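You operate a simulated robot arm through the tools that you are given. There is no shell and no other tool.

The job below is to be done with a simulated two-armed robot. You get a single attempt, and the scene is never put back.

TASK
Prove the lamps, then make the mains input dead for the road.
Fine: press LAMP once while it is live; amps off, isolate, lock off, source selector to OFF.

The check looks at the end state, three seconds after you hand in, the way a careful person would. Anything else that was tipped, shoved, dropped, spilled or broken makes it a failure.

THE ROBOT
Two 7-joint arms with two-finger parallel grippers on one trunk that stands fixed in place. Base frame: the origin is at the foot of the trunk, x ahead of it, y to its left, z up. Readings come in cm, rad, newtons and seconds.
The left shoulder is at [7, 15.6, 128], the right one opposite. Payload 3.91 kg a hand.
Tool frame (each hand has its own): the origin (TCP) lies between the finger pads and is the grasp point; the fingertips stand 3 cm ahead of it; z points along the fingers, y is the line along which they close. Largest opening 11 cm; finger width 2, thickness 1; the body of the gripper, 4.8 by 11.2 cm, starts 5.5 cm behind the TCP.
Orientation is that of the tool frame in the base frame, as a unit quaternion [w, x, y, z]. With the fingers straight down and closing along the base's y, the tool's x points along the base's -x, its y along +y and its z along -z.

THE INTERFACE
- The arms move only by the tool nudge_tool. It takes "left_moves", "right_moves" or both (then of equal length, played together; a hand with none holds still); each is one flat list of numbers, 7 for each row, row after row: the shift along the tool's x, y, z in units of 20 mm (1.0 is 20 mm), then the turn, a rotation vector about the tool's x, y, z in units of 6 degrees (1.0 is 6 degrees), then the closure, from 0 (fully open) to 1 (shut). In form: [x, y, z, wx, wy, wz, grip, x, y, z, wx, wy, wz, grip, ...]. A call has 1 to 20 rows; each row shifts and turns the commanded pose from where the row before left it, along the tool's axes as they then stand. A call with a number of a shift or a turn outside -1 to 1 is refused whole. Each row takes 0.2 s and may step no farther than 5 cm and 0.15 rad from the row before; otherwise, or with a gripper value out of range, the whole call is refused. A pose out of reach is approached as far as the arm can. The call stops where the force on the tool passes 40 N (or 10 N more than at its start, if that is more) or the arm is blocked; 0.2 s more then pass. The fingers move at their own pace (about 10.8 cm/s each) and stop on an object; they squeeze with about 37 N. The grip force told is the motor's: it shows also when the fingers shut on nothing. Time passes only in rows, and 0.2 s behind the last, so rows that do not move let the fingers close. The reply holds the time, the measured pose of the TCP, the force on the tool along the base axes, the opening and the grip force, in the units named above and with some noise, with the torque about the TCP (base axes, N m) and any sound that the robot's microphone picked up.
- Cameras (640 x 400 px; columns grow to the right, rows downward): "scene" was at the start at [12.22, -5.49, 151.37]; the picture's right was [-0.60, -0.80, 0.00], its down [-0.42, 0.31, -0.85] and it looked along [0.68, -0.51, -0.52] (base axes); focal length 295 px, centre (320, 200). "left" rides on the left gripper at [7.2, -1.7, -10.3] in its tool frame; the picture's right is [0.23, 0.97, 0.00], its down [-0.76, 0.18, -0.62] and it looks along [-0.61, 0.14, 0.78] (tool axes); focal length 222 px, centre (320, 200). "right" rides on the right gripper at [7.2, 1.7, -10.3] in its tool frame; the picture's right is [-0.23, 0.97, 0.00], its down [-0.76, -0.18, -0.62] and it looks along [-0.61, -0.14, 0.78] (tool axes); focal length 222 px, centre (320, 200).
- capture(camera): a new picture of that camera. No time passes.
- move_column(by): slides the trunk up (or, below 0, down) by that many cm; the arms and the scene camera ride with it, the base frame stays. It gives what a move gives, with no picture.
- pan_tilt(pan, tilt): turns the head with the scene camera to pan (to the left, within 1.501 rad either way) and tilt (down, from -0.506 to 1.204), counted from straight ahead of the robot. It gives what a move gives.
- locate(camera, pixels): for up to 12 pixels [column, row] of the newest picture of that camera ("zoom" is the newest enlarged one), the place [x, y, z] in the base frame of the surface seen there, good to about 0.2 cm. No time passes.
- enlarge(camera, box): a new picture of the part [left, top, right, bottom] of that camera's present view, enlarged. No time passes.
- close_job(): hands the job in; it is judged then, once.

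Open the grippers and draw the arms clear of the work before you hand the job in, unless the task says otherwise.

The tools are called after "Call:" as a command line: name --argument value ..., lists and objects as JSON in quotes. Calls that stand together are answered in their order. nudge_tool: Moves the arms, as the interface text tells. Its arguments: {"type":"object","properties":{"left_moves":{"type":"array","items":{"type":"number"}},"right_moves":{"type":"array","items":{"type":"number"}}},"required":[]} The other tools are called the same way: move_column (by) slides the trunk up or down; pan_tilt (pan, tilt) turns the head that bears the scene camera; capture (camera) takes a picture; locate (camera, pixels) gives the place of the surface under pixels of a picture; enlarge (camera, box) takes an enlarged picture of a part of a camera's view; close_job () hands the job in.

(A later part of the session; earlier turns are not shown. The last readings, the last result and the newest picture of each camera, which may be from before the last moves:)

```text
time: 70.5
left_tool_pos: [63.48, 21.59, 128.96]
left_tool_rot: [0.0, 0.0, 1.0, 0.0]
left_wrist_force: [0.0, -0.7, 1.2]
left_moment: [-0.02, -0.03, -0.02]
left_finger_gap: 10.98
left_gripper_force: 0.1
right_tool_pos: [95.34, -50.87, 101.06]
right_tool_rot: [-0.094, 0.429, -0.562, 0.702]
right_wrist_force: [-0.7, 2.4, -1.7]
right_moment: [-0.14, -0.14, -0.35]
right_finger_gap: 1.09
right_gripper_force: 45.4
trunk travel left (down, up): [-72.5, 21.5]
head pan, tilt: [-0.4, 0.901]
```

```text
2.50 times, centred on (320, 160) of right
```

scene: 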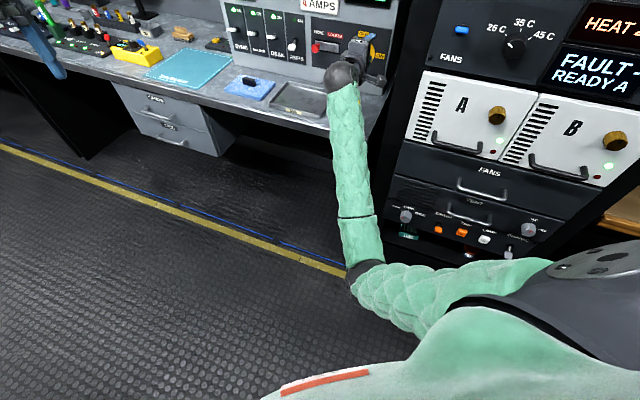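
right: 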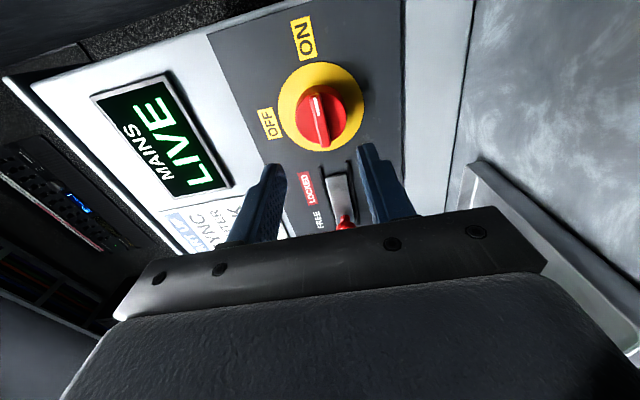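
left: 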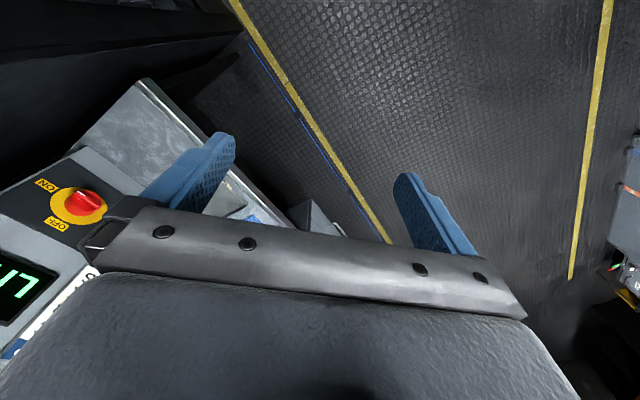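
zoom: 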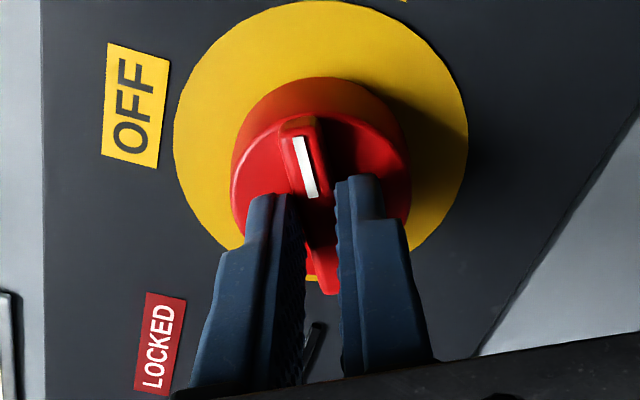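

The knob turns with the jaws (OFF label now nearer the pointer). Continue the remaining 60°.

Call:
nudge_tool --right_moves '[0, 0, 0, 0, 0, -1, 1, 0, 0, 0, 0, 0, -1, 1, 0, 0, 0, 0, 0, -1, 1, 0, 0, 0, 0, 0, -1, 1, 0, 0, 0, 0, 0, -1, 1, 0, 0, 0, 0, 0, -1, 1, 0, 0, 0, 0, 0, -1, 1, 0, 0, 0, 0, 0, -1, 1, 0, 0, 0, 0, 0, -1, 1]'

Call:
enlarge --camera "right" --box '[200, 80, 440, 240]'

Call:
capture --camera "scene"

```text
time: 72.5
left_tool_pos: [63.5, 21.54, 128.83]
left_tool_rot: [0.0, -0.001, 1.0, 0.0]
left_wrist_force: [0.0, -0.4, -0.3]
left_moment: [0.02, 0.0, -0.02]
left_finger_gap: 11.0
left_gripper_force: 0.1
right_tool_pos: [95.36, -50.82, 101.12]
right_tool_rot: [0.236, 0.637, -0.305, 0.667]
right_wrist_force: [6.9, 5.9, 4.7]
right_moment: [-0.39, -0.43, 0.33]
right_finger_gap: 1.08
right_gripper_force: 45.0
trunk travel left (down, up): [-72.5, 21.5]
head pan, tilt: [-0.4, 0.901]
```

```text
2.50 times, centred on (320, 160) of right
```

zoom: 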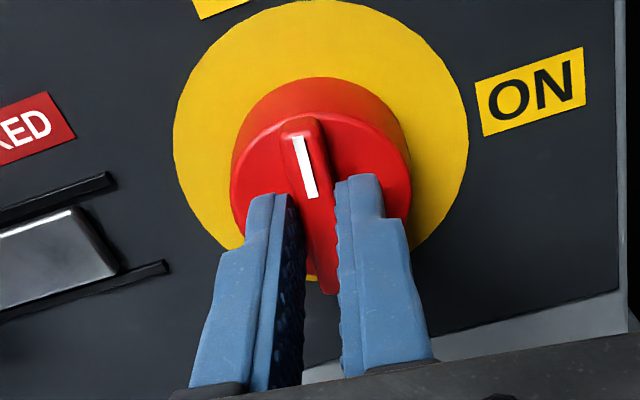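

```text
taken
```

scene: 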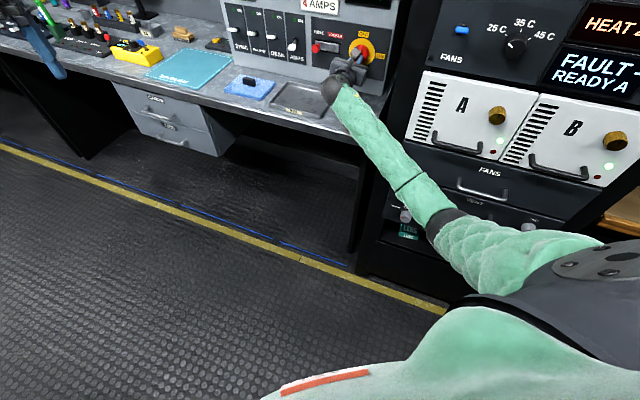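

About 84° turned and the LEDs have gone out (dead). The elbow has swung right, so I'll check its clearance to the rack before finishing the last few degrees.

Call:
locate --camera "scene" --pixels '[[445, 220], [430, 200], [410, 180], [470, 240], [480, 225], [400, 140], [405, 215], [480, 190], [440, 260], [560, 240]]'

Call:
pan_tilt --pan -0.75 --tilt 0.8

Call:
capture --camera "scene"

```text
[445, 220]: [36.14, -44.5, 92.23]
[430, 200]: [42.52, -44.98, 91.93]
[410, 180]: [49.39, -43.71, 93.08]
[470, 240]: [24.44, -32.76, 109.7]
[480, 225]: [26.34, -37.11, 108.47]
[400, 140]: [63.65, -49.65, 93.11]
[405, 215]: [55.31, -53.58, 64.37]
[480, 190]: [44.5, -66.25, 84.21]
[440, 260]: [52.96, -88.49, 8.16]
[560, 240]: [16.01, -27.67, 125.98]
```

```text
time: 73.3
left_tool_pos: [63.55, 21.68, 128.92]
left_tool_rot: [0.0, 0.0, 1.0, 0.0]
left_wrist_force: [0.0, 0.3, -1.0]
left_moment: [0.0, 0.01, 0.01]
left_finger_gap: 10.98
left_gripper_force: 0.0
right_tool_pos: [95.43, -50.88, 101.13]
right_tool_rot: [0.236, 0.637, -0.307, 0.667]
right_wrist_force: [10.4, 6.0, 7.2]
right_moment: [-0.18, -0.15, 0.34]
right_finger_gap: 1.11
right_gripper_force: 44.8
trunk travel left (down, up): [-72.5, 21.5]
head pan, tilt: [-0.75, 0.799]
```

```text
taken
```

scene: 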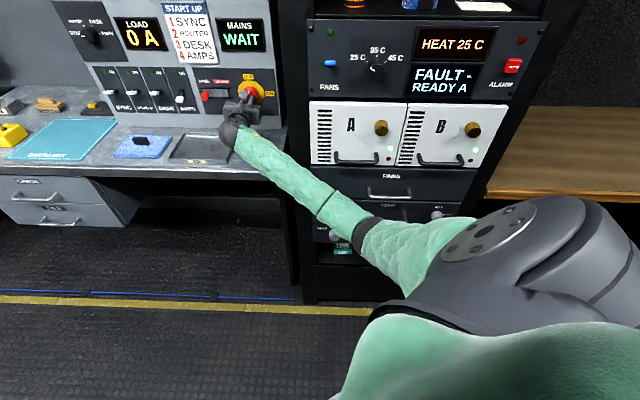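

LOAD reads 0 A and MAINS shows WAIT. The forearm clears the rack edge. I'll turn the last 6° plus a touch to seat the isolator at OFF.

Call:
nudge_tool --right_moves '[0, 0, 0, 0, 0, -1, 1, 0, 0, 0, 0, 0, -0.2, 1, 0, 0, 0, 0, 0, 0, 1]'

Call:
enlarge --camera "right" --box '[160, 60, 480, 260]'

Call:
enlarge --camera "scene" --box '[60, 0, 290, 140]'

```text
time: 73.7
left_tool_pos: [63.4, 21.65, 128.79]
left_tool_rot: [-0.001, 0.0, 1.0, -0.001]
left_wrist_force: [0.1, 0.5, -0.7]
left_moment: [-0.03, 0.01, -0.03]
left_finger_gap: 11.01
left_gripper_force: 0.1
right_tool_pos: [95.39, -50.69, 101.01]
right_tool_rot: [0.267, 0.65, -0.276, 0.656]
right_wrist_force: [11.0, -11.8, -1.5]
right_moment: [-0.41, -0.4, 0.01]
right_finger_gap: 1.06
right_gripper_force: 45.4
trunk travel left (down, up): [-72.5, 21.5]
head pan, tilt: [-0.75, 0.799]
stopped in row 2 (right hand): the force on the tool passed its limit at 43 N (the readings are from after the stop); the commanded pose is now the measured one
```

```text
2.00 times, centred on (320, 160) of right
```

zoom: 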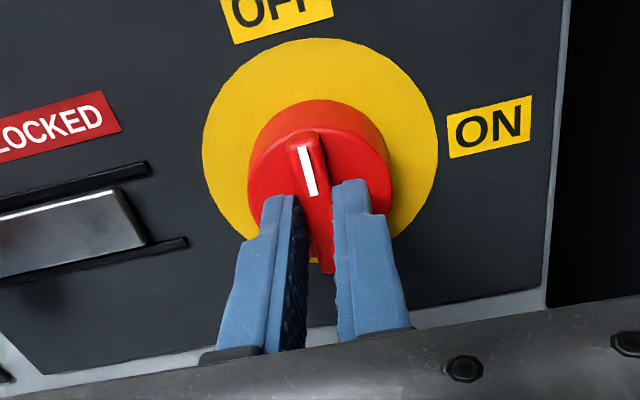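

```text
2.78 times, centred on (175, 70) of scene
```

zoom: 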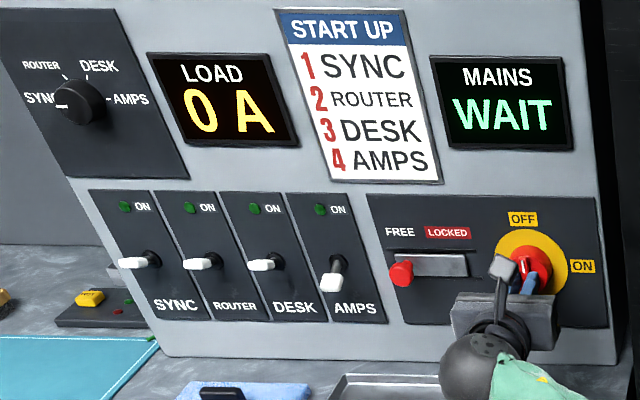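

The isolator hit its OFF stop with the mark pointing at OFF. Now open the jaws and withdraw straight back 8 cm.

Call:
nudge_tool --right_moves '[0, 0, 0, 0, 0, 0, 0.6, 0, 0, 0, 0, 0, 0, 0.6, 0, 0, 0, 0, 0, 0, 0.6, 0, 0, -0.5, 0, 0, 0, 0.6, 0, 0, -1, 0, 0, 0, 0.6, 0, 0, -1, 0, 0, 0, 0.6, 0, 0, -1, 0, 0, 0, 0.6, 0, 0, -0.5, 0, 0, 0, 0.6]'

Call:
capture --camera "scene"

Call:
capture --camera "right"

```text
time: 75.5
left_tool_pos: [63.42, 21.46, 128.82]
left_tool_rot: [0.0, 0.0, 1.0, 0.0]
left_wrist_force: [-0.3, 0.2, 0.3]
left_moment: [0.02, -0.02, -0.03]
left_finger_gap: 10.98
left_gripper_force: 0.0
right_tool_pos: [89.65, -45.27, 101.07]
right_tool_rot: [0.266, 0.65, -0.277, 0.656]
right_wrist_force: [0.2, 0.3, 0.1]
right_moment: [0.01, 0.0, 0.02]
right_finger_gap: 4.41
right_gripper_force: 0.1
trunk travel left (down, up): [-72.5, 21.5]
head pan, tilt: [-0.75, 0.799]
```

```text
taken
```

scene: 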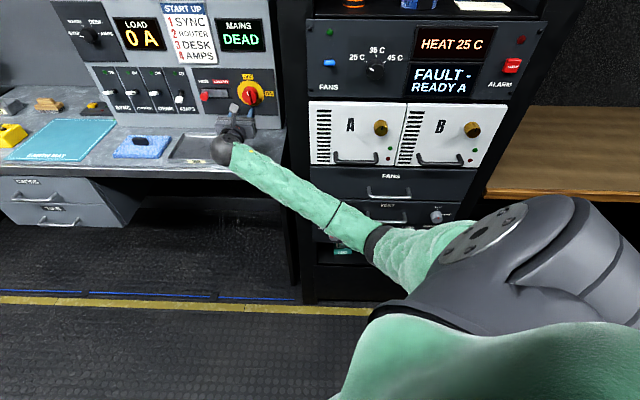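

```text
taken
```

right: 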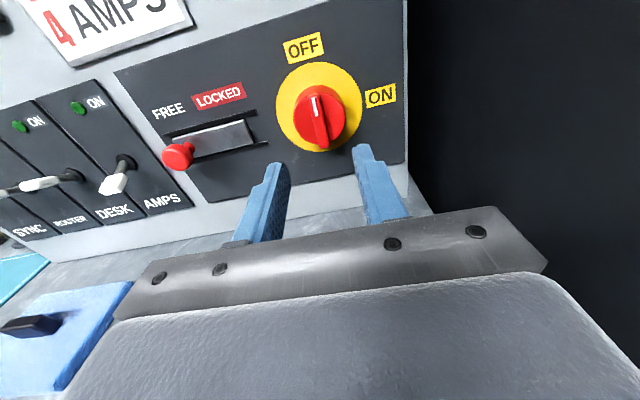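

MAINS now reads DEAD and the isolator stays at OFF. Next the lock slide: I'll measure its red knob (right cam (178,155)) and slot from here.

Call:
enlarge --camera "right" --box '[140, 60, 300, 200]'

Call:
locate --camera "right" --pixels '[[176, 156], [164, 156], [186, 156], [178, 146], [178, 168], [195, 145], [245, 132], [225, 140], [113, 185], [120, 165], [255, 115], [268, 143]]'

```text
2.86 times, centred on (220, 130) of right
```

zoom: 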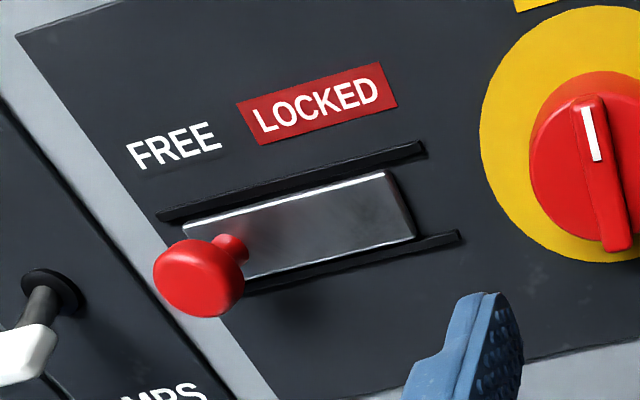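

```text
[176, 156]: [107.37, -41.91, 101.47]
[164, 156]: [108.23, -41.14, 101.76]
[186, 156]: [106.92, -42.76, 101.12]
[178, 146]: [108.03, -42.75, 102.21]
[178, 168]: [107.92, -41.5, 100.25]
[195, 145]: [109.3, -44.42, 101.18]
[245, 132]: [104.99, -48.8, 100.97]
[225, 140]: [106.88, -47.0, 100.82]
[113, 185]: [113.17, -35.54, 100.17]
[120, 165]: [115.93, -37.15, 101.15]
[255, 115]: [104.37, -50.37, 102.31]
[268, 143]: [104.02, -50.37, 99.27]
```

The knob head is at u≈-46.3, z≈101.2, front v≈105.5, radius ~1.2. I'll close the jaws, slide left to u≈-49.3 at standoff, then yaw 20° left to keep reach, ending left of the knob.

Call:
nudge_tool --right_moves '[0, -0.99, 0, 0, 0, 0, 1, 0, -0.99, 0, 0, 0, 0, 1, 0, -0.99, 0, 0, 0, 0, 1, 0, -0.99, 0, 0, 0, 0, 1, 0, -0.99, 0, 0, 0, 0, 1, 0, -0.99, 0, 0.83, 0, 0, 1, 0, -0.99, 0, 0.83, 0, 0, 1, 0, -0.99, 0, 0.83, 0, 0, 1, 0, -0.99, 0, 0.83, 0, 0, 1]'

Call:
capture --camera "scene"

Call:
capture --camera "right"

```text
time: 77.5
left_tool_pos: [63.46, 21.6, 128.82]
left_tool_rot: [-0.001, 0.0, 1.0, 0.001]
left_wrist_force: [-0.1, -0.6, 0.2]
left_moment: [-0.01, 0.01, 0.03]
left_finger_gap: 10.99
left_gripper_force: 0.0
right_tool_pos: [101.57, -31.99, 101.23]
right_tool_rot: [0.15, 0.687, -0.159, 0.693]
right_wrist_force: [-0.4, 0.0, 0.1]
right_moment: [0.02, 0.0, 0.01]
right_finger_gap: 0.01
right_gripper_force: 37.1
trunk travel left (down, up): [-72.5, 21.5]
head pan, tilt: [-0.75, 0.799]
```

```text
taken
```

scene: 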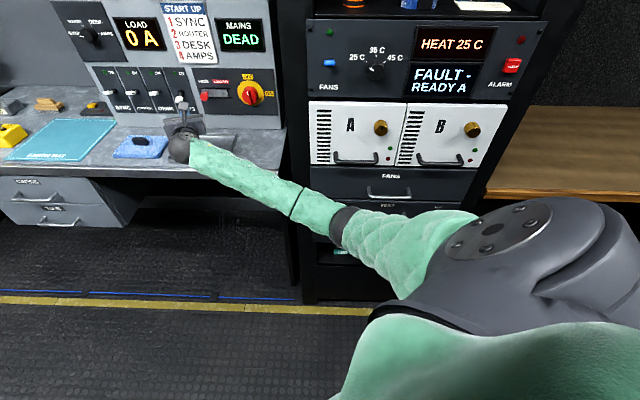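

```text
taken
```

right: 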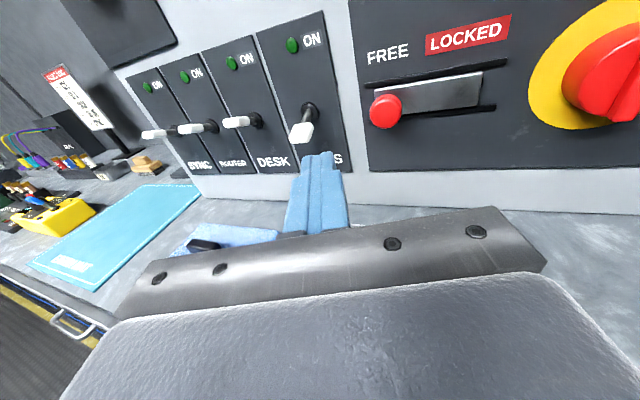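

Clear of everything. I'll advance ~10 cm straight toward the panel, bringing the fingertips left of the red knob (gap ~1 cm).

Call:
nudge_tool --right_moves '[0, 0.33, 0.95, 0, 0, 0, 1, 0, 0.33, 0.95, 0, 0, 0, 1, 0, 0.33, 0.95, 0, 0, 0, 1, 0, 0.33, 0.95, 0, 0, 0, 1, 0, 0.33, 0.95, 0, 0, 0, 1]'

Call:
capture --camera "right"

Call:
enlarge --camera "scene" --box '[140, 60, 290, 160]'

```text
time: 78.7
left_tool_pos: [63.53, 21.56, 128.81]
left_tool_rot: [-0.001, 0.0, 1.0, 0.0]
left_wrist_force: [-0.3, 0.0, -0.5]
left_moment: [-0.03, -0.01, 0.01]
left_finger_gap: 11.0
left_gripper_force: 0.1
right_tool_pos: [108.68, -39.11, 101.19]
right_tool_rot: [0.151, 0.687, -0.159, 0.693]
right_wrist_force: [0.4, 0.0, 0.0]
right_moment: [0.01, 0.01, 0.01]
right_finger_gap: 0.01
right_gripper_force: 36.9
trunk travel left (down, up): [-72.5, 21.5]
head pan, tilt: [-0.75, 0.799]
```

```text
taken
```

right: 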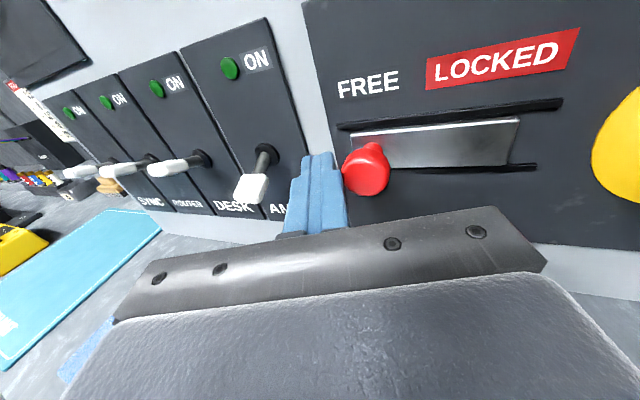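

```text
4.00 times, centred on (215, 110) of scene
```

zoom: 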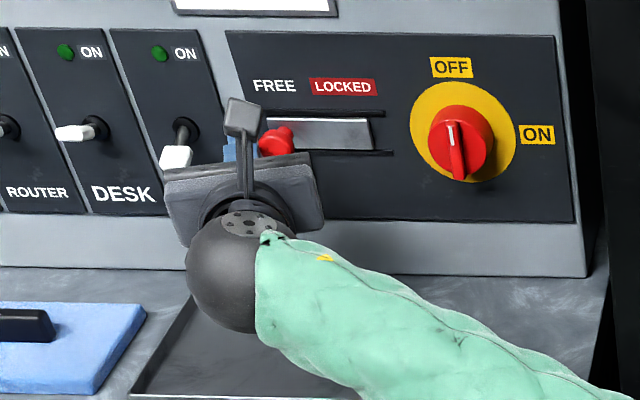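

Fingertips are just left of the red knob at (366,165). Now push it right in 5 mm rows and watch the force.

Call:
nudge_tool --right_moves '[0, 0.235, -0.084, 0, 0, 0, 1, 0, 0.235, -0.084, 0, 0, 0, 1, 0, 0.235, -0.084, 0, 0, 0, 1, 0, 0.235, -0.084, 0, 0, 0, 1, 0, 0.235, -0.084, 0, 0, 0, 1, 0, 0.235, -0.084, 0, 0, 0, 1, 0, 0.235, -0.084, 0, 0, 0, 1, 0, 0.235, -0.084, 0, 0, 0, 1]'

Call:
capture --camera "right"

```text
time: 80.5
left_tool_pos: [63.63, 22.38, 128.64]
left_tool_rot: [-0.001, 0.0, 1.0, -0.003]
left_wrist_force: [-0.9, -0.1, -0.1]
left_moment: [-0.01, -0.03, 0.02]
left_finger_gap: 10.98
left_gripper_force: 0.1
right_tool_pos: [106.07, -40.35, 101.2]
right_tool_rot: [0.148, 0.687, -0.155, 0.694]
right_wrist_force: [-0.6, 0.2, 0.4]
right_moment: [0.0, 0.02, 0.0]
right_finger_gap: 0.0
right_gripper_force: 36.7
trunk travel left (down, up): [-72.5, 21.5]
head pan, tilt: [-0.75, 0.799]
```

```text
taken
```

right: 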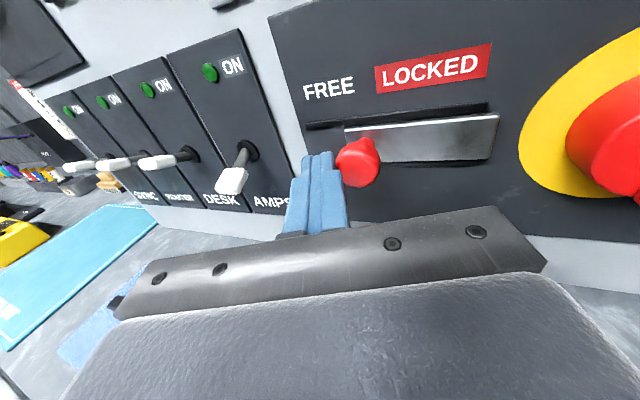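

The hand lags the command by ~1.3 cm with no tool force, and the left hand shifted 0.8 cm, so something else may be loaded. I'll look at the arm before going on.

Call:
capture --camera "scene"

Call:
nudge_tool --right_moves '[0, 0, 0, 0, 0, 0, 1, 0, 0, 0, 0, 0, 0, 1]'

```text
taken
```

scene: 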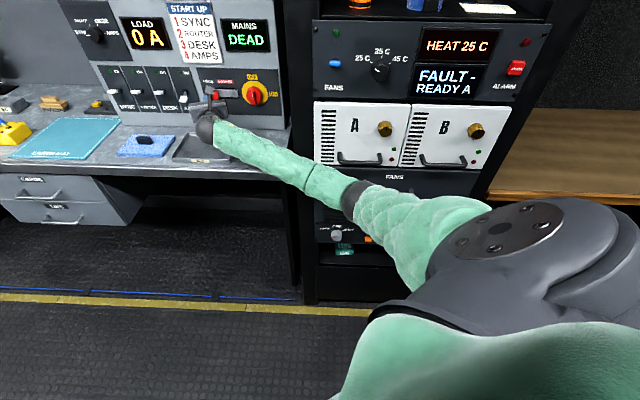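

```text
time: 81.1
left_tool_pos: [63.57, 22.41, 128.56]
left_tool_rot: [-0.001, -0.001, 1.0, -0.003]
left_wrist_force: [1.1, 0.1, 0.9]
left_moment: [0.0, 0.01, 0.0]
left_finger_gap: 10.97
left_gripper_force: 0.0
right_tool_pos: [106.07, -40.49, 101.29]
right_tool_rot: [0.148, 0.688, -0.156, 0.693]
right_wrist_force: [0.3, 0.7, 0.5]
right_moment: [0.01, -0.03, -0.02]
right_finger_gap: 0.0
right_gripper_force: 37.6
trunk travel left (down, up): [-72.5, 21.5]
head pan, tilt: [-0.75, 0.799]
```

The whole view shifted ~4 px, so the trunk is being pushed — probably the right elbow against something on the rack. I'll locate the elbow region.

Call:
enlarge --camera "scene" --box '[290, 150, 490, 275]'

Call:
locate --camera "scene" --pixels '[[352, 195], [365, 185], [345, 180], [380, 195], [320, 180], [300, 165], [400, 200], [370, 230], [395, 180], [337, 236], [440, 205], [420, 250]]'

```text
3.20 times, centred on (390, 212) of scene
```

zoom: 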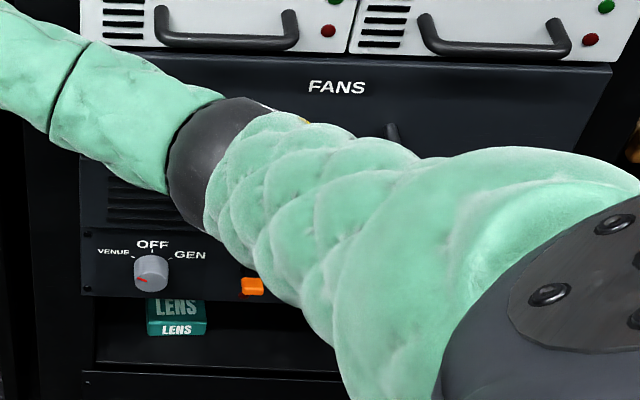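

```text
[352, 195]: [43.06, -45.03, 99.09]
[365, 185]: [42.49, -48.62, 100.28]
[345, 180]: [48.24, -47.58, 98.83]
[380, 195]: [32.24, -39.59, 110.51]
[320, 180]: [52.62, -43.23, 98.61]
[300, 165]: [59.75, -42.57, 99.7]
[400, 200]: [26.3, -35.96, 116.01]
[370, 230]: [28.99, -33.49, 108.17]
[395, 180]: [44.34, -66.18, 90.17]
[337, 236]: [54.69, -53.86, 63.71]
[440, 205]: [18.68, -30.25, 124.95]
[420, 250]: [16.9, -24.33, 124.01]
```

I'll check the rack's left front edge and amp handles near the forearm to find the contact.

Call:
locate --camera "scene" --pixels '[[313, 120], [300, 120], [290, 100], [305, 215], [318, 145], [345, 160], [375, 160], [400, 162], [290, 160], [280, 158], [265, 150], [240, 140]]'

Call:
enlarge --camera "scene" --box '[180, 60, 380, 200]'

```text
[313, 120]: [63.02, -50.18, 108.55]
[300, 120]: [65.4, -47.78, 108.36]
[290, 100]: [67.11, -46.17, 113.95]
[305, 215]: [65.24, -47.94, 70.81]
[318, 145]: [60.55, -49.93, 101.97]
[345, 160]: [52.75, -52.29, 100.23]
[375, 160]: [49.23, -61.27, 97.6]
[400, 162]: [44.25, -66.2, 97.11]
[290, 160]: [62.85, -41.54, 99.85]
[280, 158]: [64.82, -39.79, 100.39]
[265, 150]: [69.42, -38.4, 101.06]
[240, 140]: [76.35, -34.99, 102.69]
```

```text
2.86 times, centred on (280, 130) of scene
```

zoom: 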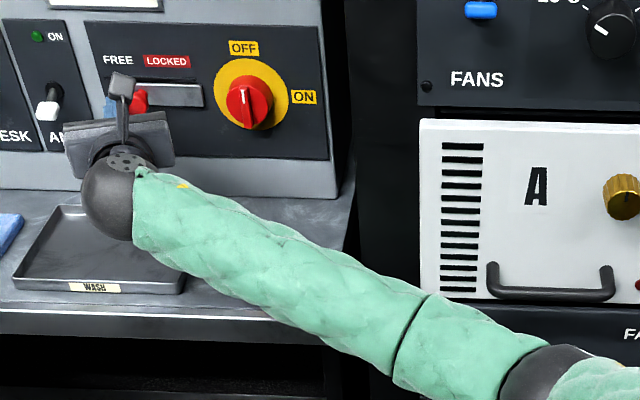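

The numbers fit the right forearm lightly touching the rack's left corner/amp handle (trunk twisted ~0.7°, tool force ~0). The lock knob has moved part-way. I'll ease off the knob 1.2 cm left and roll the tool back toward jaws-vertical, which lowers the elbow away from the rack.

Call:
nudge_tool --right_moves '[0, -0.565, 0.2, 0, 0, 0, 1, 0, 0, 0, 0, 0, 1, 1, 0, 0, 0, 0, 0, 1, 1, 0, 0, 0, 0, 0, 1, 1, 0, 0, 0, 0, 0, 1, 1]'

Call:
capture --camera "scene"

```text
time: 82.3
left_tool_pos: [63.48, 21.47, 128.94]
left_tool_rot: [0.001, 0.0, 1.0, 0.0]
left_wrist_force: [0.1, -0.3, 0.8]
left_moment: [-0.01, -0.01, -0.01]
left_finger_gap: 11.01
left_gripper_force: 0.0
right_tool_pos: [106.65, -41.14, 101.35]
right_tool_rot: [0.002, 0.638, -0.298, 0.71]
right_wrist_force: [0.3, -0.4, 0.7]
right_moment: [0.02, 0.0, 0.02]
right_finger_gap: 0.0
right_gripper_force: 36.5
trunk travel left (down, up): [-72.5, 21.5]
head pan, tilt: [-0.75, 0.799]
```

```text
taken
```

scene: 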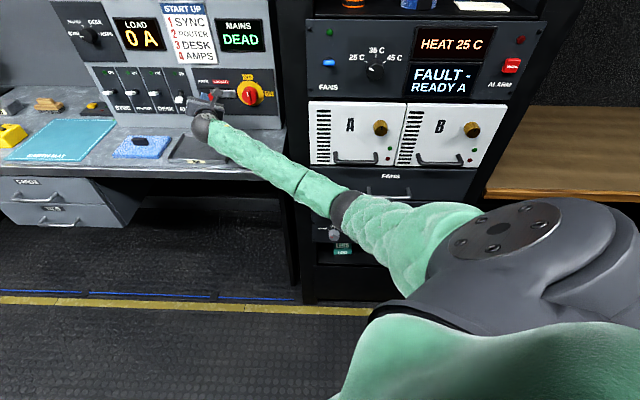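

The trunk relaxed back (left hand at y 21.5 again). Continue rolling another 60° toward jaws-vertical to bring the elbow lower.

Call:
nudge_tool --right_moves '[0, 0, 0, 0, 0, 1, 1, 0, 0, 0, 0, 0, 1, 1, 0, 0, 0, 0, 0, 1, 1, 0, 0, 0, 0, 0, 1, 1, 0, 0, 0, 0, 0, 1, 1, 0, 0, 0, 0, 0, 1, 1, 0, 0, 0, 0, 0, 1, 1, 0, 0, 0, 0, 0, 1, 1, 0, 0, 0, 0, 0, 1, 1, 0, 0, 0, 0, 0, 1, 1]'

Call:
capture --camera "scene"

Call:
capture --camera "right"

```text
time: 84.5
left_tool_pos: [63.48, 21.51, 128.89]
left_tool_rot: [0.0, 0.0, 1.0, 0.0]
left_wrist_force: [-0.1, 0.4, 0.8]
left_moment: [0.01, 0.0, 0.03]
left_finger_gap: 11.0
left_gripper_force: 0.1
right_tool_pos: [106.7, -40.95, 101.27]
right_tool_rot: [-0.354, 0.402, -0.578, 0.615]
right_wrist_force: [0.1, -0.1, 0.2]
right_moment: [0.0, -0.02, -0.02]
right_finger_gap: 0.01
right_gripper_force: 37.0
trunk travel left (down, up): [-72.5, 21.5]
head pan, tilt: [-0.75, 0.799]
```

```text
taken
```

scene: 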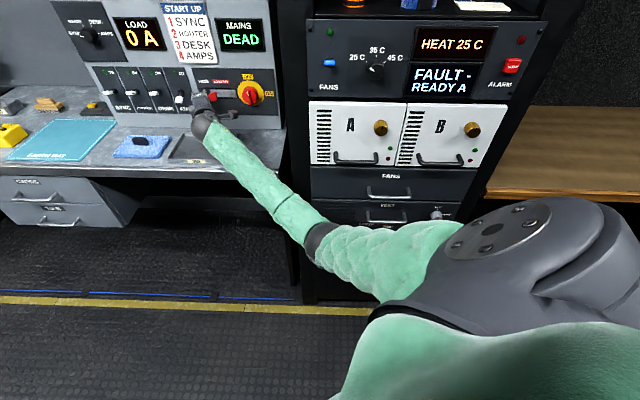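

```text
taken
```

right: 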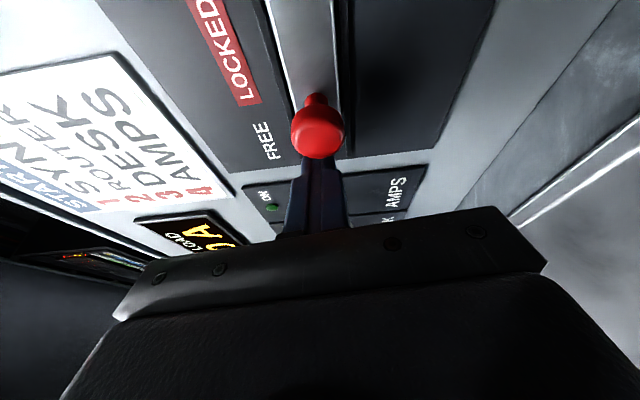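

The elbow is lower and away from the rack; the red knob (318,130) sits just beyond the fingertips. I'll locate it before pushing right again (tool +x now points right).

Call:
locate --camera "right" --pixels '[[318, 135], [318, 150], [300, 130], [336, 130], [318, 115], [315, 98], [310, 170], [325, 165], [312, 60]]'

Call:
enlarge --camera "scene" --box '[160, 60, 290, 150]'

```text
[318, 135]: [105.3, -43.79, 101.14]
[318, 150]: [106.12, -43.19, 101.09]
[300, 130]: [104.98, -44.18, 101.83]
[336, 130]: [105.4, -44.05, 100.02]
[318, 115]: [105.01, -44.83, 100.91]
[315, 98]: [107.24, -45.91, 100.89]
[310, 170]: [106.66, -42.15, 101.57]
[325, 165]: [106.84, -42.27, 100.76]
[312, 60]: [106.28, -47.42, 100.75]
```

```text
4.44 times, centred on (225, 105) of scene
```

zoom: 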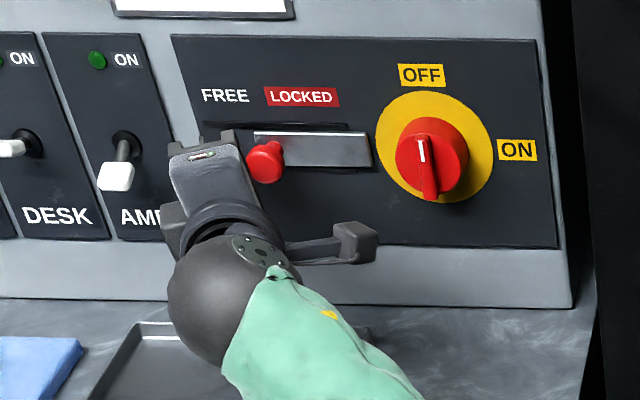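

The knob is now at u≈-43.5 (moved ~2.8 cm) and its plate slides with it. Continue pushing right in 5 mm rows with the tool's +x side.

Call:
nudge_tool --right_moves '[0.235, 0.02, -0.084, 0, 0, 0, 1, 0.235, 0.02, -0.084, 0, 0, 0, 1, 0.235, 0.02, -0.084, 0, 0, 0, 1, 0.235, 0.02, -0.084, 0, 0, 0, 1, 0.235, 0.02, -0.084, 0, 0, 0, 1, 0.235, 0.02, -0.084, 0, 0, 0, 1]'

Call:
enlarge --camera "scene" --box '[160, 60, 290, 150]'

Call:
capture --camera "right"

```text
time: 86.1
left_tool_pos: [63.66, 21.47, 128.67]
left_tool_rot: [-0.001, 0.002, 1.0, 0.0]
left_wrist_force: [0.0, 0.0, 0.1]
left_moment: [0.0, 0.0, -0.02]
left_finger_gap: 11.0
left_gripper_force: 0.1
right_tool_pos: [104.75, -42.49, 101.44]
right_tool_rot: [-0.357, 0.406, -0.574, 0.615]
right_wrist_force: [25.7, 34.5, 0.9]
right_moment: [-0.01, -0.16, 0.69]
right_finger_gap: 0.0
right_gripper_force: 36.5
trunk travel left (down, up): [-72.5, 21.5]
head pan, tilt: [-0.75, 0.799]
stopped in row 6 (right hand): the force on the tool passed its limit at 43 N (the readings are from after the stop); the commanded pose is now the measured one
```

```text
4.44 times, centred on (225, 105) of scene
```

zoom: 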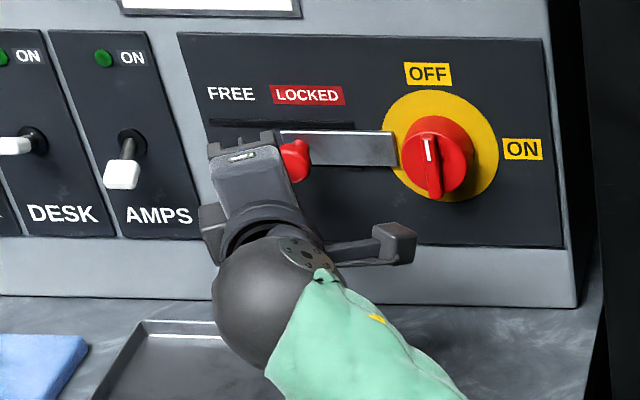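

```text
taken
```

right: 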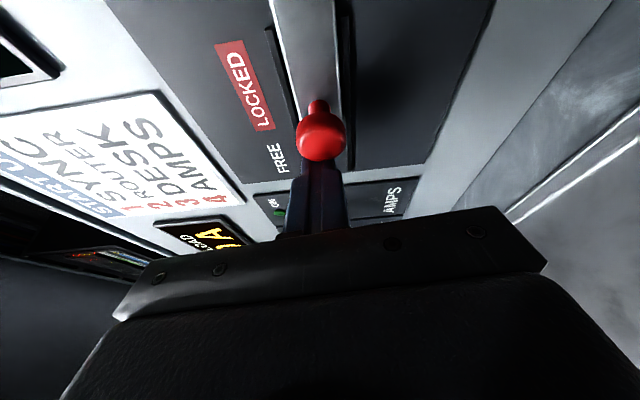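

The slide came up against its stop at 43 N with the plate's end reaching over the isolator's yellow ring. I'll ease off left 1 cm and check the knob's final place.

Call:
nudge_tool --right_moves '[-0.47, 0, 0.17, 0, 0, 0, 1, -0.2, 0, 0.07, 0, 0, 0, 1]'

Call:
capture --camera "right"

Call:
locate --camera "right" --pixels '[[320, 130], [320, 115], [302, 125], [338, 125], [315, 40], [318, 90]]'

Call:
enlarge --camera "scene" --box '[100, 0, 290, 150]'

```text
time: 86.7
left_tool_pos: [63.61, 21.12, 128.72]
left_tool_rot: [0.0, 0.0, 1.0, 0.0]
left_wrist_force: [-0.2, 0.7, 0.2]
left_moment: [0.03, 0.02, 0.01]
left_finger_gap: 11.0
left_gripper_force: 0.1
right_tool_pos: [105.55, -42.35, 101.1]
right_tool_rot: [-0.353, 0.404, -0.577, 0.616]
right_wrist_force: [-0.3, 0.8, 0.5]
right_moment: [0.04, -0.03, -0.01]
right_finger_gap: 0.0
right_gripper_force: 37.4
trunk travel left (down, up): [-72.5, 21.5]
head pan, tilt: [-0.75, 0.799]
```

```text
taken
```

right: 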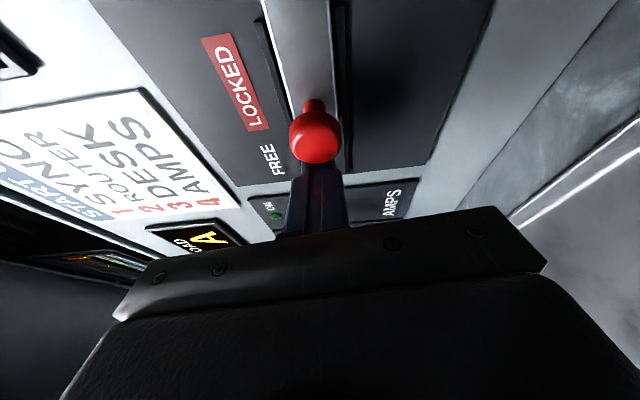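

```text
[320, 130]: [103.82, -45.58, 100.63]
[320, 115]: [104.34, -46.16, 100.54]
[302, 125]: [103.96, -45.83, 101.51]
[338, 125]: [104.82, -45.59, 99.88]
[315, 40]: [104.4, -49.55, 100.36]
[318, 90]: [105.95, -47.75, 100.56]
```

```text
2.67 times, centred on (195, 75) of scene
```

zoom: 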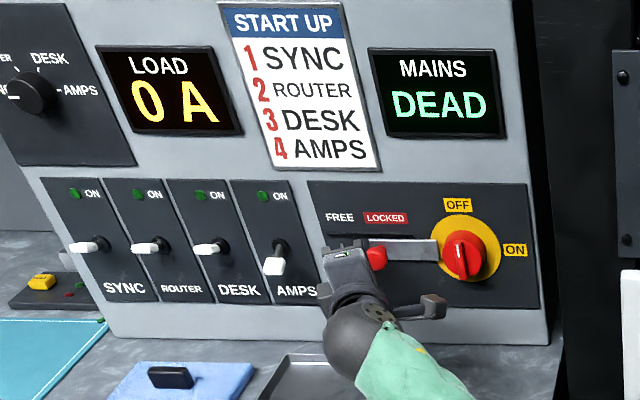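

The knob rests at u≈-41.1 under LOCKED, MAINS shows DEAD and LOAD 0 A. Now withdraw straight back 10 cm from the panel.

Call:
nudge_tool --right_moves '[-0.337, 0, -0.941, 0, 0, 0, 1, -0.337, 0, -0.941, 0, 0, 0, 1, -0.337, 0, -0.941, 0, 0, 0, 1, -0.337, 0, -0.941, 0, 0, 0, 1, -0.337, 0, -0.941, 0, 0, 0, 1]'

Call:
capture --camera "scene"

Call:
enlarge --camera "scene" --box '[100, 0, 290, 150]'

```text
time: 87.9
left_tool_pos: [63.49, 21.32, 128.93]
left_tool_rot: [0.0, 0.001, 1.0, 0.0]
left_wrist_force: [0.0, 0.0, 0.2]
left_moment: [0.01, -0.04, 0.03]
left_finger_gap: 11.01
left_gripper_force: 0.0
right_tool_pos: [98.37, -35.08, 100.93]
right_tool_rot: [-0.354, 0.403, -0.577, 0.616]
right_wrist_force: [-1.2, 0.3, 0.3]
right_moment: [-0.02, 0.02, 0.01]
right_finger_gap: 0.0
right_gripper_force: 37.0
trunk travel left (down, up): [-72.5, 21.5]
head pan, tilt: [-0.75, 0.799]
```

```text
taken
```

scene: 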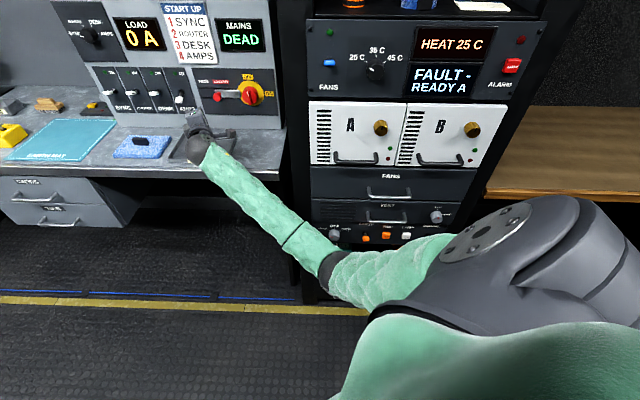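

```text
2.67 times, centred on (195, 75) of scene
```

zoom: 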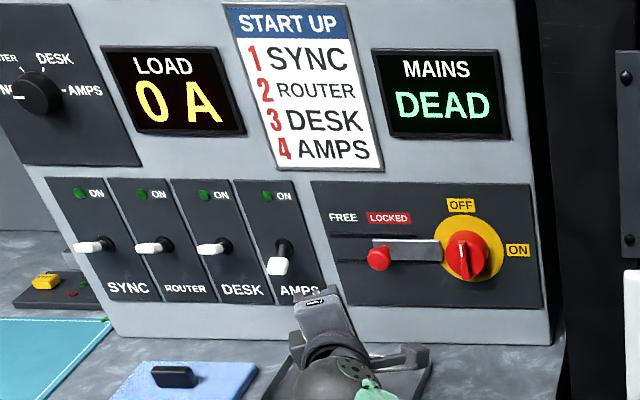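

The lock slide stays at LOCKED. Now retract the right hand diagonally back and right (28 cm) to in front of the desk edge, on the way to the source selector.

Call:
nudge_tool --right_moves '[0.198, 0, -0.997, 0, 0, 0, 1, 0.198, 0, -0.997, 0, 0, 0, 1, 0.198, 0, -0.997, 0, 0, 0, 1, 0.198, 0, -0.997, 0, 0, 0, 1, 0.198, 0, -0.997, 0, 0, 0, 1, 0.198, 0, -0.997, 0, 0, 0, 1, 0.198, 0, -0.997, 0, 0, 0, 1, 0.198, 0, -0.997, 0, 0, 0, 1, 0.198, 0, -0.997, 0, 0, 0, 1, 0.198, 0, -0.997, 0, 0, 0, 1, 0.198, 0, -0.997, 0, 0, 0, 1, 0.198, 0, -0.997, 0, 0, 0, 1, 0.198, 0, -0.997, 0, 0, 0, 1, 0.198, 0, -0.997, 0, 0, 0, 1]'

Call:
capture --camera "scene"

```text
time: 90.9
left_tool_pos: [63.46, 21.44, 128.88]
left_tool_rot: [0.0, 0.001, 1.0, 0.0]
left_wrist_force: [0.1, 0.0, 0.1]
left_moment: [-0.04, -0.02, -0.03]
left_finger_gap: 10.97
left_gripper_force: 0.1
right_tool_pos: [70.86, -28.34, 101.23]
right_tool_rot: [-0.355, 0.403, -0.577, 0.616]
right_wrist_force: [0.0, 0.6, 0.3]
right_moment: [-0.01, 0.01, 0.02]
right_finger_gap: 0.02
right_gripper_force: 36.8
trunk travel left (down, up): [-72.5, 21.5]
head pan, tilt: [-0.75, 0.799]
```

```text
taken
```

scene: 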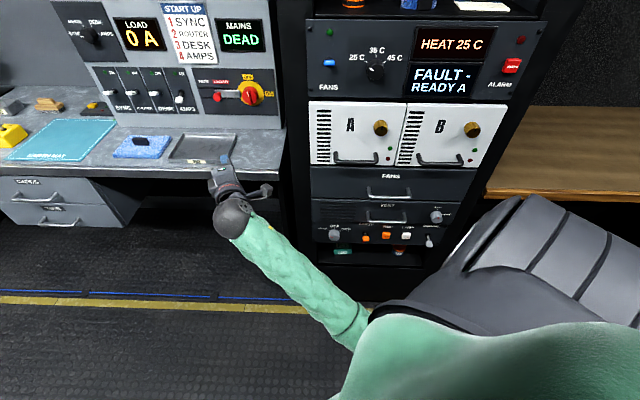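

No block; the hand hangs at u≈-30, v≈70 in front of the desk. Now descend 38 cm while drifting right 19 cm toward the selector, keeping tips ~6 cm off the rack plane.

Call:
nudge_tool --right_moves '[0.47, 1, -0.169, 0, 0, 0, 1, 0.47, 1, -0.169, 0, 0, 0, 1, 0.47, 1, -0.169, 0, 0, 0, 1, 0.47, 1, -0.169, 0, 0, 0, 1, 0.47, 1, -0.169, 0, 0, 0, 1, 0.47, 1, -0.169, 0, 0, 0, 1, 0.47, 1, -0.169, 0, 0, 0, 1, 0.47, 1, -0.169, 0, 0, 0, 1, 0.47, 1, -0.169, 0, 0, 0, 1, 0.47, 1, -0.169, 0, 0, 0, 1, 0.47, 1, -0.169, 0, 0, 0, 1, 0.47, 1, -0.169, 0, 0, 0, 1, 0.47, 1, -0.169, 0, 0, 0, 1, 0.47, 1, -0.169, 0, 0, 0, 1, 0.47, 1, -0.169, 0, 0, 0, 1, 0.47, 1, -0.169, 0, 0, 0, 1, 0.47, 1, -0.169, 0, 0, 0, 1, 0.47, 1, -0.169, 0, 0, 0, 1, 0.47, 1, -0.169, 0, 0, 0, 1]'

Call:
capture --camera "scene"

Call:
capture --camera "right"

```text
time: 94.1
left_tool_pos: [63.54, 21.43, 128.87]
left_tool_rot: [-0.001, 0.0, 1.0, 0.001]
left_wrist_force: [0.7, 2.0, -2.6]
left_moment: [-0.17, 0.1, -0.03]
left_finger_gap: 11.01
left_gripper_force: 0.1
right_tool_pos: [58.6, -46.84, 73.77]
right_tool_rot: [-0.332, 0.466, -0.515, 0.639]
right_wrist_force: [-0.1, 0.1, -0.9]
right_moment: [0.01, -0.06, -0.11]
right_finger_gap: 0.0
right_gripper_force: 36.9
trunk travel left (down, up): [-72.5, 21.5]
head pan, tilt: [-0.75, 0.799]
stopped in row 16 (right hand): the force on the tool passed its limit at 157 N (the readings are from after the stop); the commanded pose is now the measured one
```

```text
taken
```

scene: 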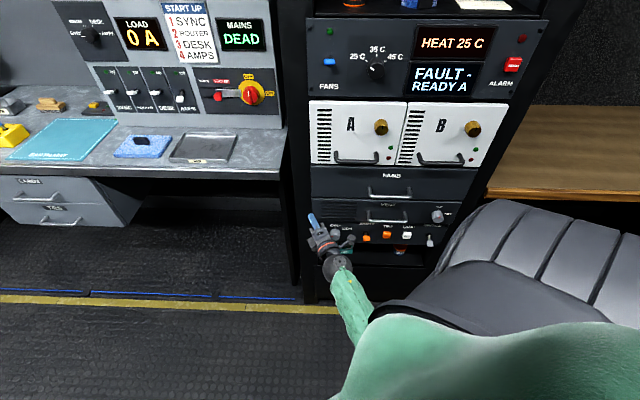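

```text
taken
```

right: 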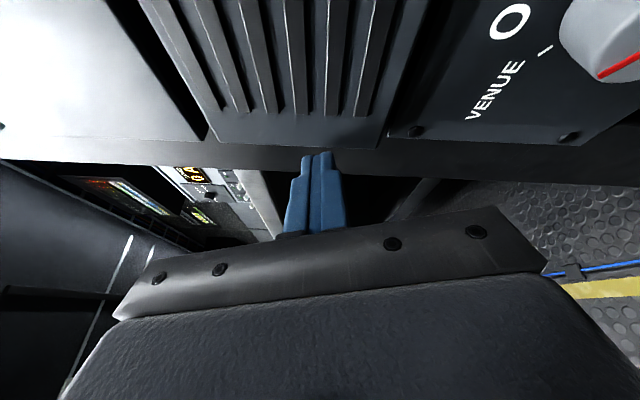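

The hand stopped with a 157 N spike at (58.6,-46.8,73.8), off its path toward the rack's left edge; readings now are ~0 N. I'll inspect the rack edge and controls closely for any disturbance before moving.

Call:
enlarge --camera "scene" --box '[280, 160, 460, 280]'

Call:
enlarge --camera "right" --box '[120, 0, 640, 240]'

Call:
locate --camera "right" --pixels '[[310, 158], [325, 155], [300, 135], [350, 155], [270, 160], [330, 130], [400, 190], [440, 190]]'

```text
3.33 times, centred on (370, 220) of scene
```

zoom: 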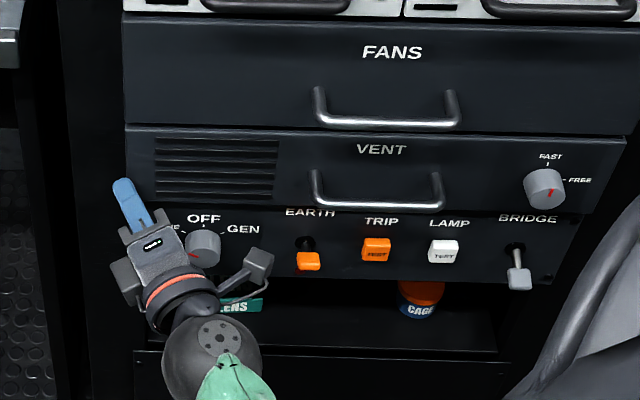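

```text
1.23 times, centred on (380, 120) of right
```

zoom: 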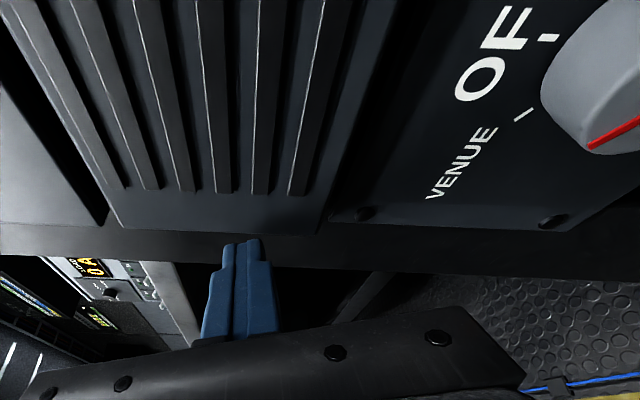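

```text
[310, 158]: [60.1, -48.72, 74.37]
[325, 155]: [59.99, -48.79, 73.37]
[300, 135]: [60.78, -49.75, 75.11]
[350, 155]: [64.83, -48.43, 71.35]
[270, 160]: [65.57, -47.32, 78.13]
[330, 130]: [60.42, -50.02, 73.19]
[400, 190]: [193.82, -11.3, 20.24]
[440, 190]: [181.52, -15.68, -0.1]
```

Fingertips stopped ~1 cm short of the VENT drawer face; nothing appears displaced and the selector still points to VENUE. I'll look down to see the elbow/forearm against the trunk.

Call:
pan_tilt --pan -0.3 --tilt 1.2

Call:
capture --camera "scene"

Call:
locate --camera "scene" --pixels '[[420, 80], [420, 130], [415, 160], [410, 190], [405, 215], [400, 235], [440, 230], [380, 230]]'

```text
time: 95.0
left_tool_pos: [63.01, 20.0, 129.39]
left_tool_rot: [0.002, 0.002, 1.0, 0.005]
left_wrist_force: [0.3, 0.3, 0.0]
left_moment: [0.01, -0.02, 0.01]
left_finger_gap: 11.0
left_gripper_force: 0.0
right_tool_pos: [58.61, -47.54, 73.6]
right_tool_rot: [-0.336, 0.46, -0.519, 0.637]
right_wrist_force: [-18.1, 43.6, -18.4]
right_moment: [0.51, 0.61, 0.65]
right_finger_gap: 0.0
right_gripper_force: 37.1
trunk travel left (down, up): [-72.5, 21.5]
head pan, tilt: [-0.3, 1.201]
```

```text
taken
```

scene: 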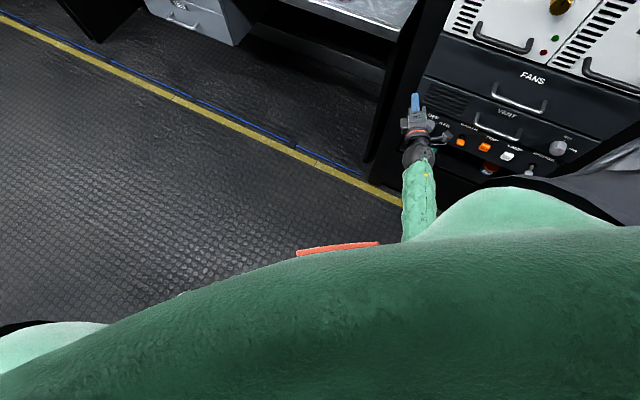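

```text
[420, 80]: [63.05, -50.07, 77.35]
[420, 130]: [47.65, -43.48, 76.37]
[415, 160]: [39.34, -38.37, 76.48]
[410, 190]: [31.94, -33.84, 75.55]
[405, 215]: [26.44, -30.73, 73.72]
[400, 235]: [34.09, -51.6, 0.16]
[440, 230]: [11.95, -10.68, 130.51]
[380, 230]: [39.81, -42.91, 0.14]
```

The elbow hangs right beside the trunk column (about (3,-17,70)), jamming there and pushing the fingertips onto the VENT face with ~50 N. I'll back off 4 cm while rolling the tool counter-clockwise, which swings the elbow to the right.

Call:
nudge_tool --right_moves '[0, 0, -0.5, 0, 0, -1, 1, 0, 0, -0.5, 0, 0, -1, 1, 0, 0, -0.5, 0, 0, -1, 1, 0, 0, -0.5, 0, 0, -1, 1]'

Call:
capture --camera "scene"

```text
time: 95.4
left_tool_pos: [63.66, 21.08, 128.63]
left_tool_rot: [-0.001, 0.001, 1.0, 0.002]
left_wrist_force: [0.6, 1.5, -0.5]
left_moment: [-0.13, 0.05, 0.02]
left_finger_gap: 11.01
left_gripper_force: 0.1
right_tool_pos: [58.65, -47.54, 73.57]
right_tool_rot: [-0.313, 0.485, -0.496, 0.648]
right_wrist_force: [-21.0, 12.6, -22.9]
right_moment: [0.55, 0.66, -0.12]
right_finger_gap: 0.0
right_gripper_force: 36.9
trunk travel left (down, up): [-72.5, 21.5]
head pan, tilt: [-0.3, 1.201]
stopped in row 1 (right hand): the force on the tool passed its limit at 68 N (the readings are from after the stop); the commanded pose is now the measured one
```

```text
taken
```

scene: 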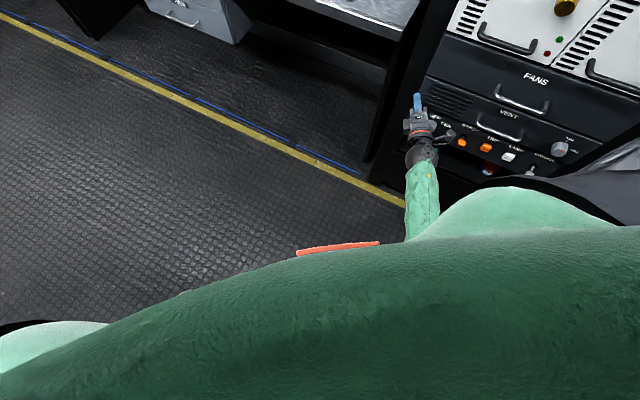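

Still loaded (68 N on backing off). Moving down/right unfolds the arm and takes the elbow away from the trunk, so I'll shift 2 cm back, 3 cm down and 3 cm right in small rows.

Call:
nudge_tool --right_moves '[0.05, 0.2, -0.4, 0, 0, 0, 1, 0.1, 0.4, -0.4, 0, 0, 0, 1, 0.1, 0.5, -0.4, 0, 0, 0, 1, 0.1, 0.5, -0.4, 0, 0, 0, 1]'

```text
time: 95.7
left_tool_pos: [63.69, 21.09, 128.69]
left_tool_rot: [-0.002, 0.001, 1.0, 0.001]
left_wrist_force: [-0.1, 1.1, -0.1]
left_moment: [-0.14, 0.06, 0.02]
left_finger_gap: 10.99
left_gripper_force: 0.0
right_tool_pos: [58.46, -47.59, 74.1]
right_tool_rot: [-0.315, 0.491, -0.486, 0.651]
right_wrist_force: [-0.1, -0.4, -0.6]
right_moment: [-0.03, -0.06, 0.01]
right_finger_gap: 0.01
right_gripper_force: 36.9
trunk travel left (down, up): [-72.5, 21.5]
head pan, tilt: [-0.3, 1.201]
stopped in row 1 (right hand): the force on the tool passed its limit at 62 N (the readings are from after the stop); the commanded pose is now the measured one
```

The trunk is swinging and each contact spike stops the call. I'll hold still for a moment to let it settle and read the static force.

Call:
nudge_tool --right_moves '[0, 0, 0, 0, 0, 0, 1, 0, 0, 0, 0, 0, 0, 1, 0, 0, 0, 0, 0, 0, 1]'

Call:
capture --camera "right"

```text
time: 96.5
left_tool_pos: [63.18, 20.52, 129.18]
left_tool_rot: [0.001, 0.001, 1.0, 0.003]
left_wrist_force: [-0.7, 0.1, -0.2]
left_moment: [0.01, 0.0, 0.02]
left_finger_gap: 11.02
left_gripper_force: 0.1
right_tool_pos: [58.41, -47.65, 74.14]
right_tool_rot: [-0.319, 0.488, -0.487, 0.65]
right_wrist_force: [-3.9, 4.7, 6.5]
right_moment: [-0.15, -0.1, 0.05]
right_finger_gap: 0.01
right_gripper_force: 37.3
trunk travel left (down, up): [-72.5, 21.5]
head pan, tilt: [-0.3, 1.201]
```

```text
taken
```

right: 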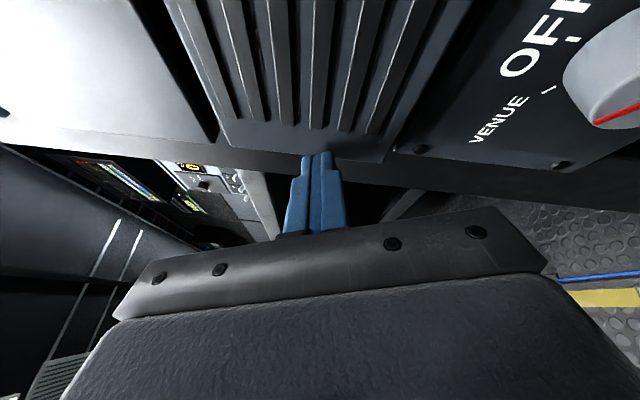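

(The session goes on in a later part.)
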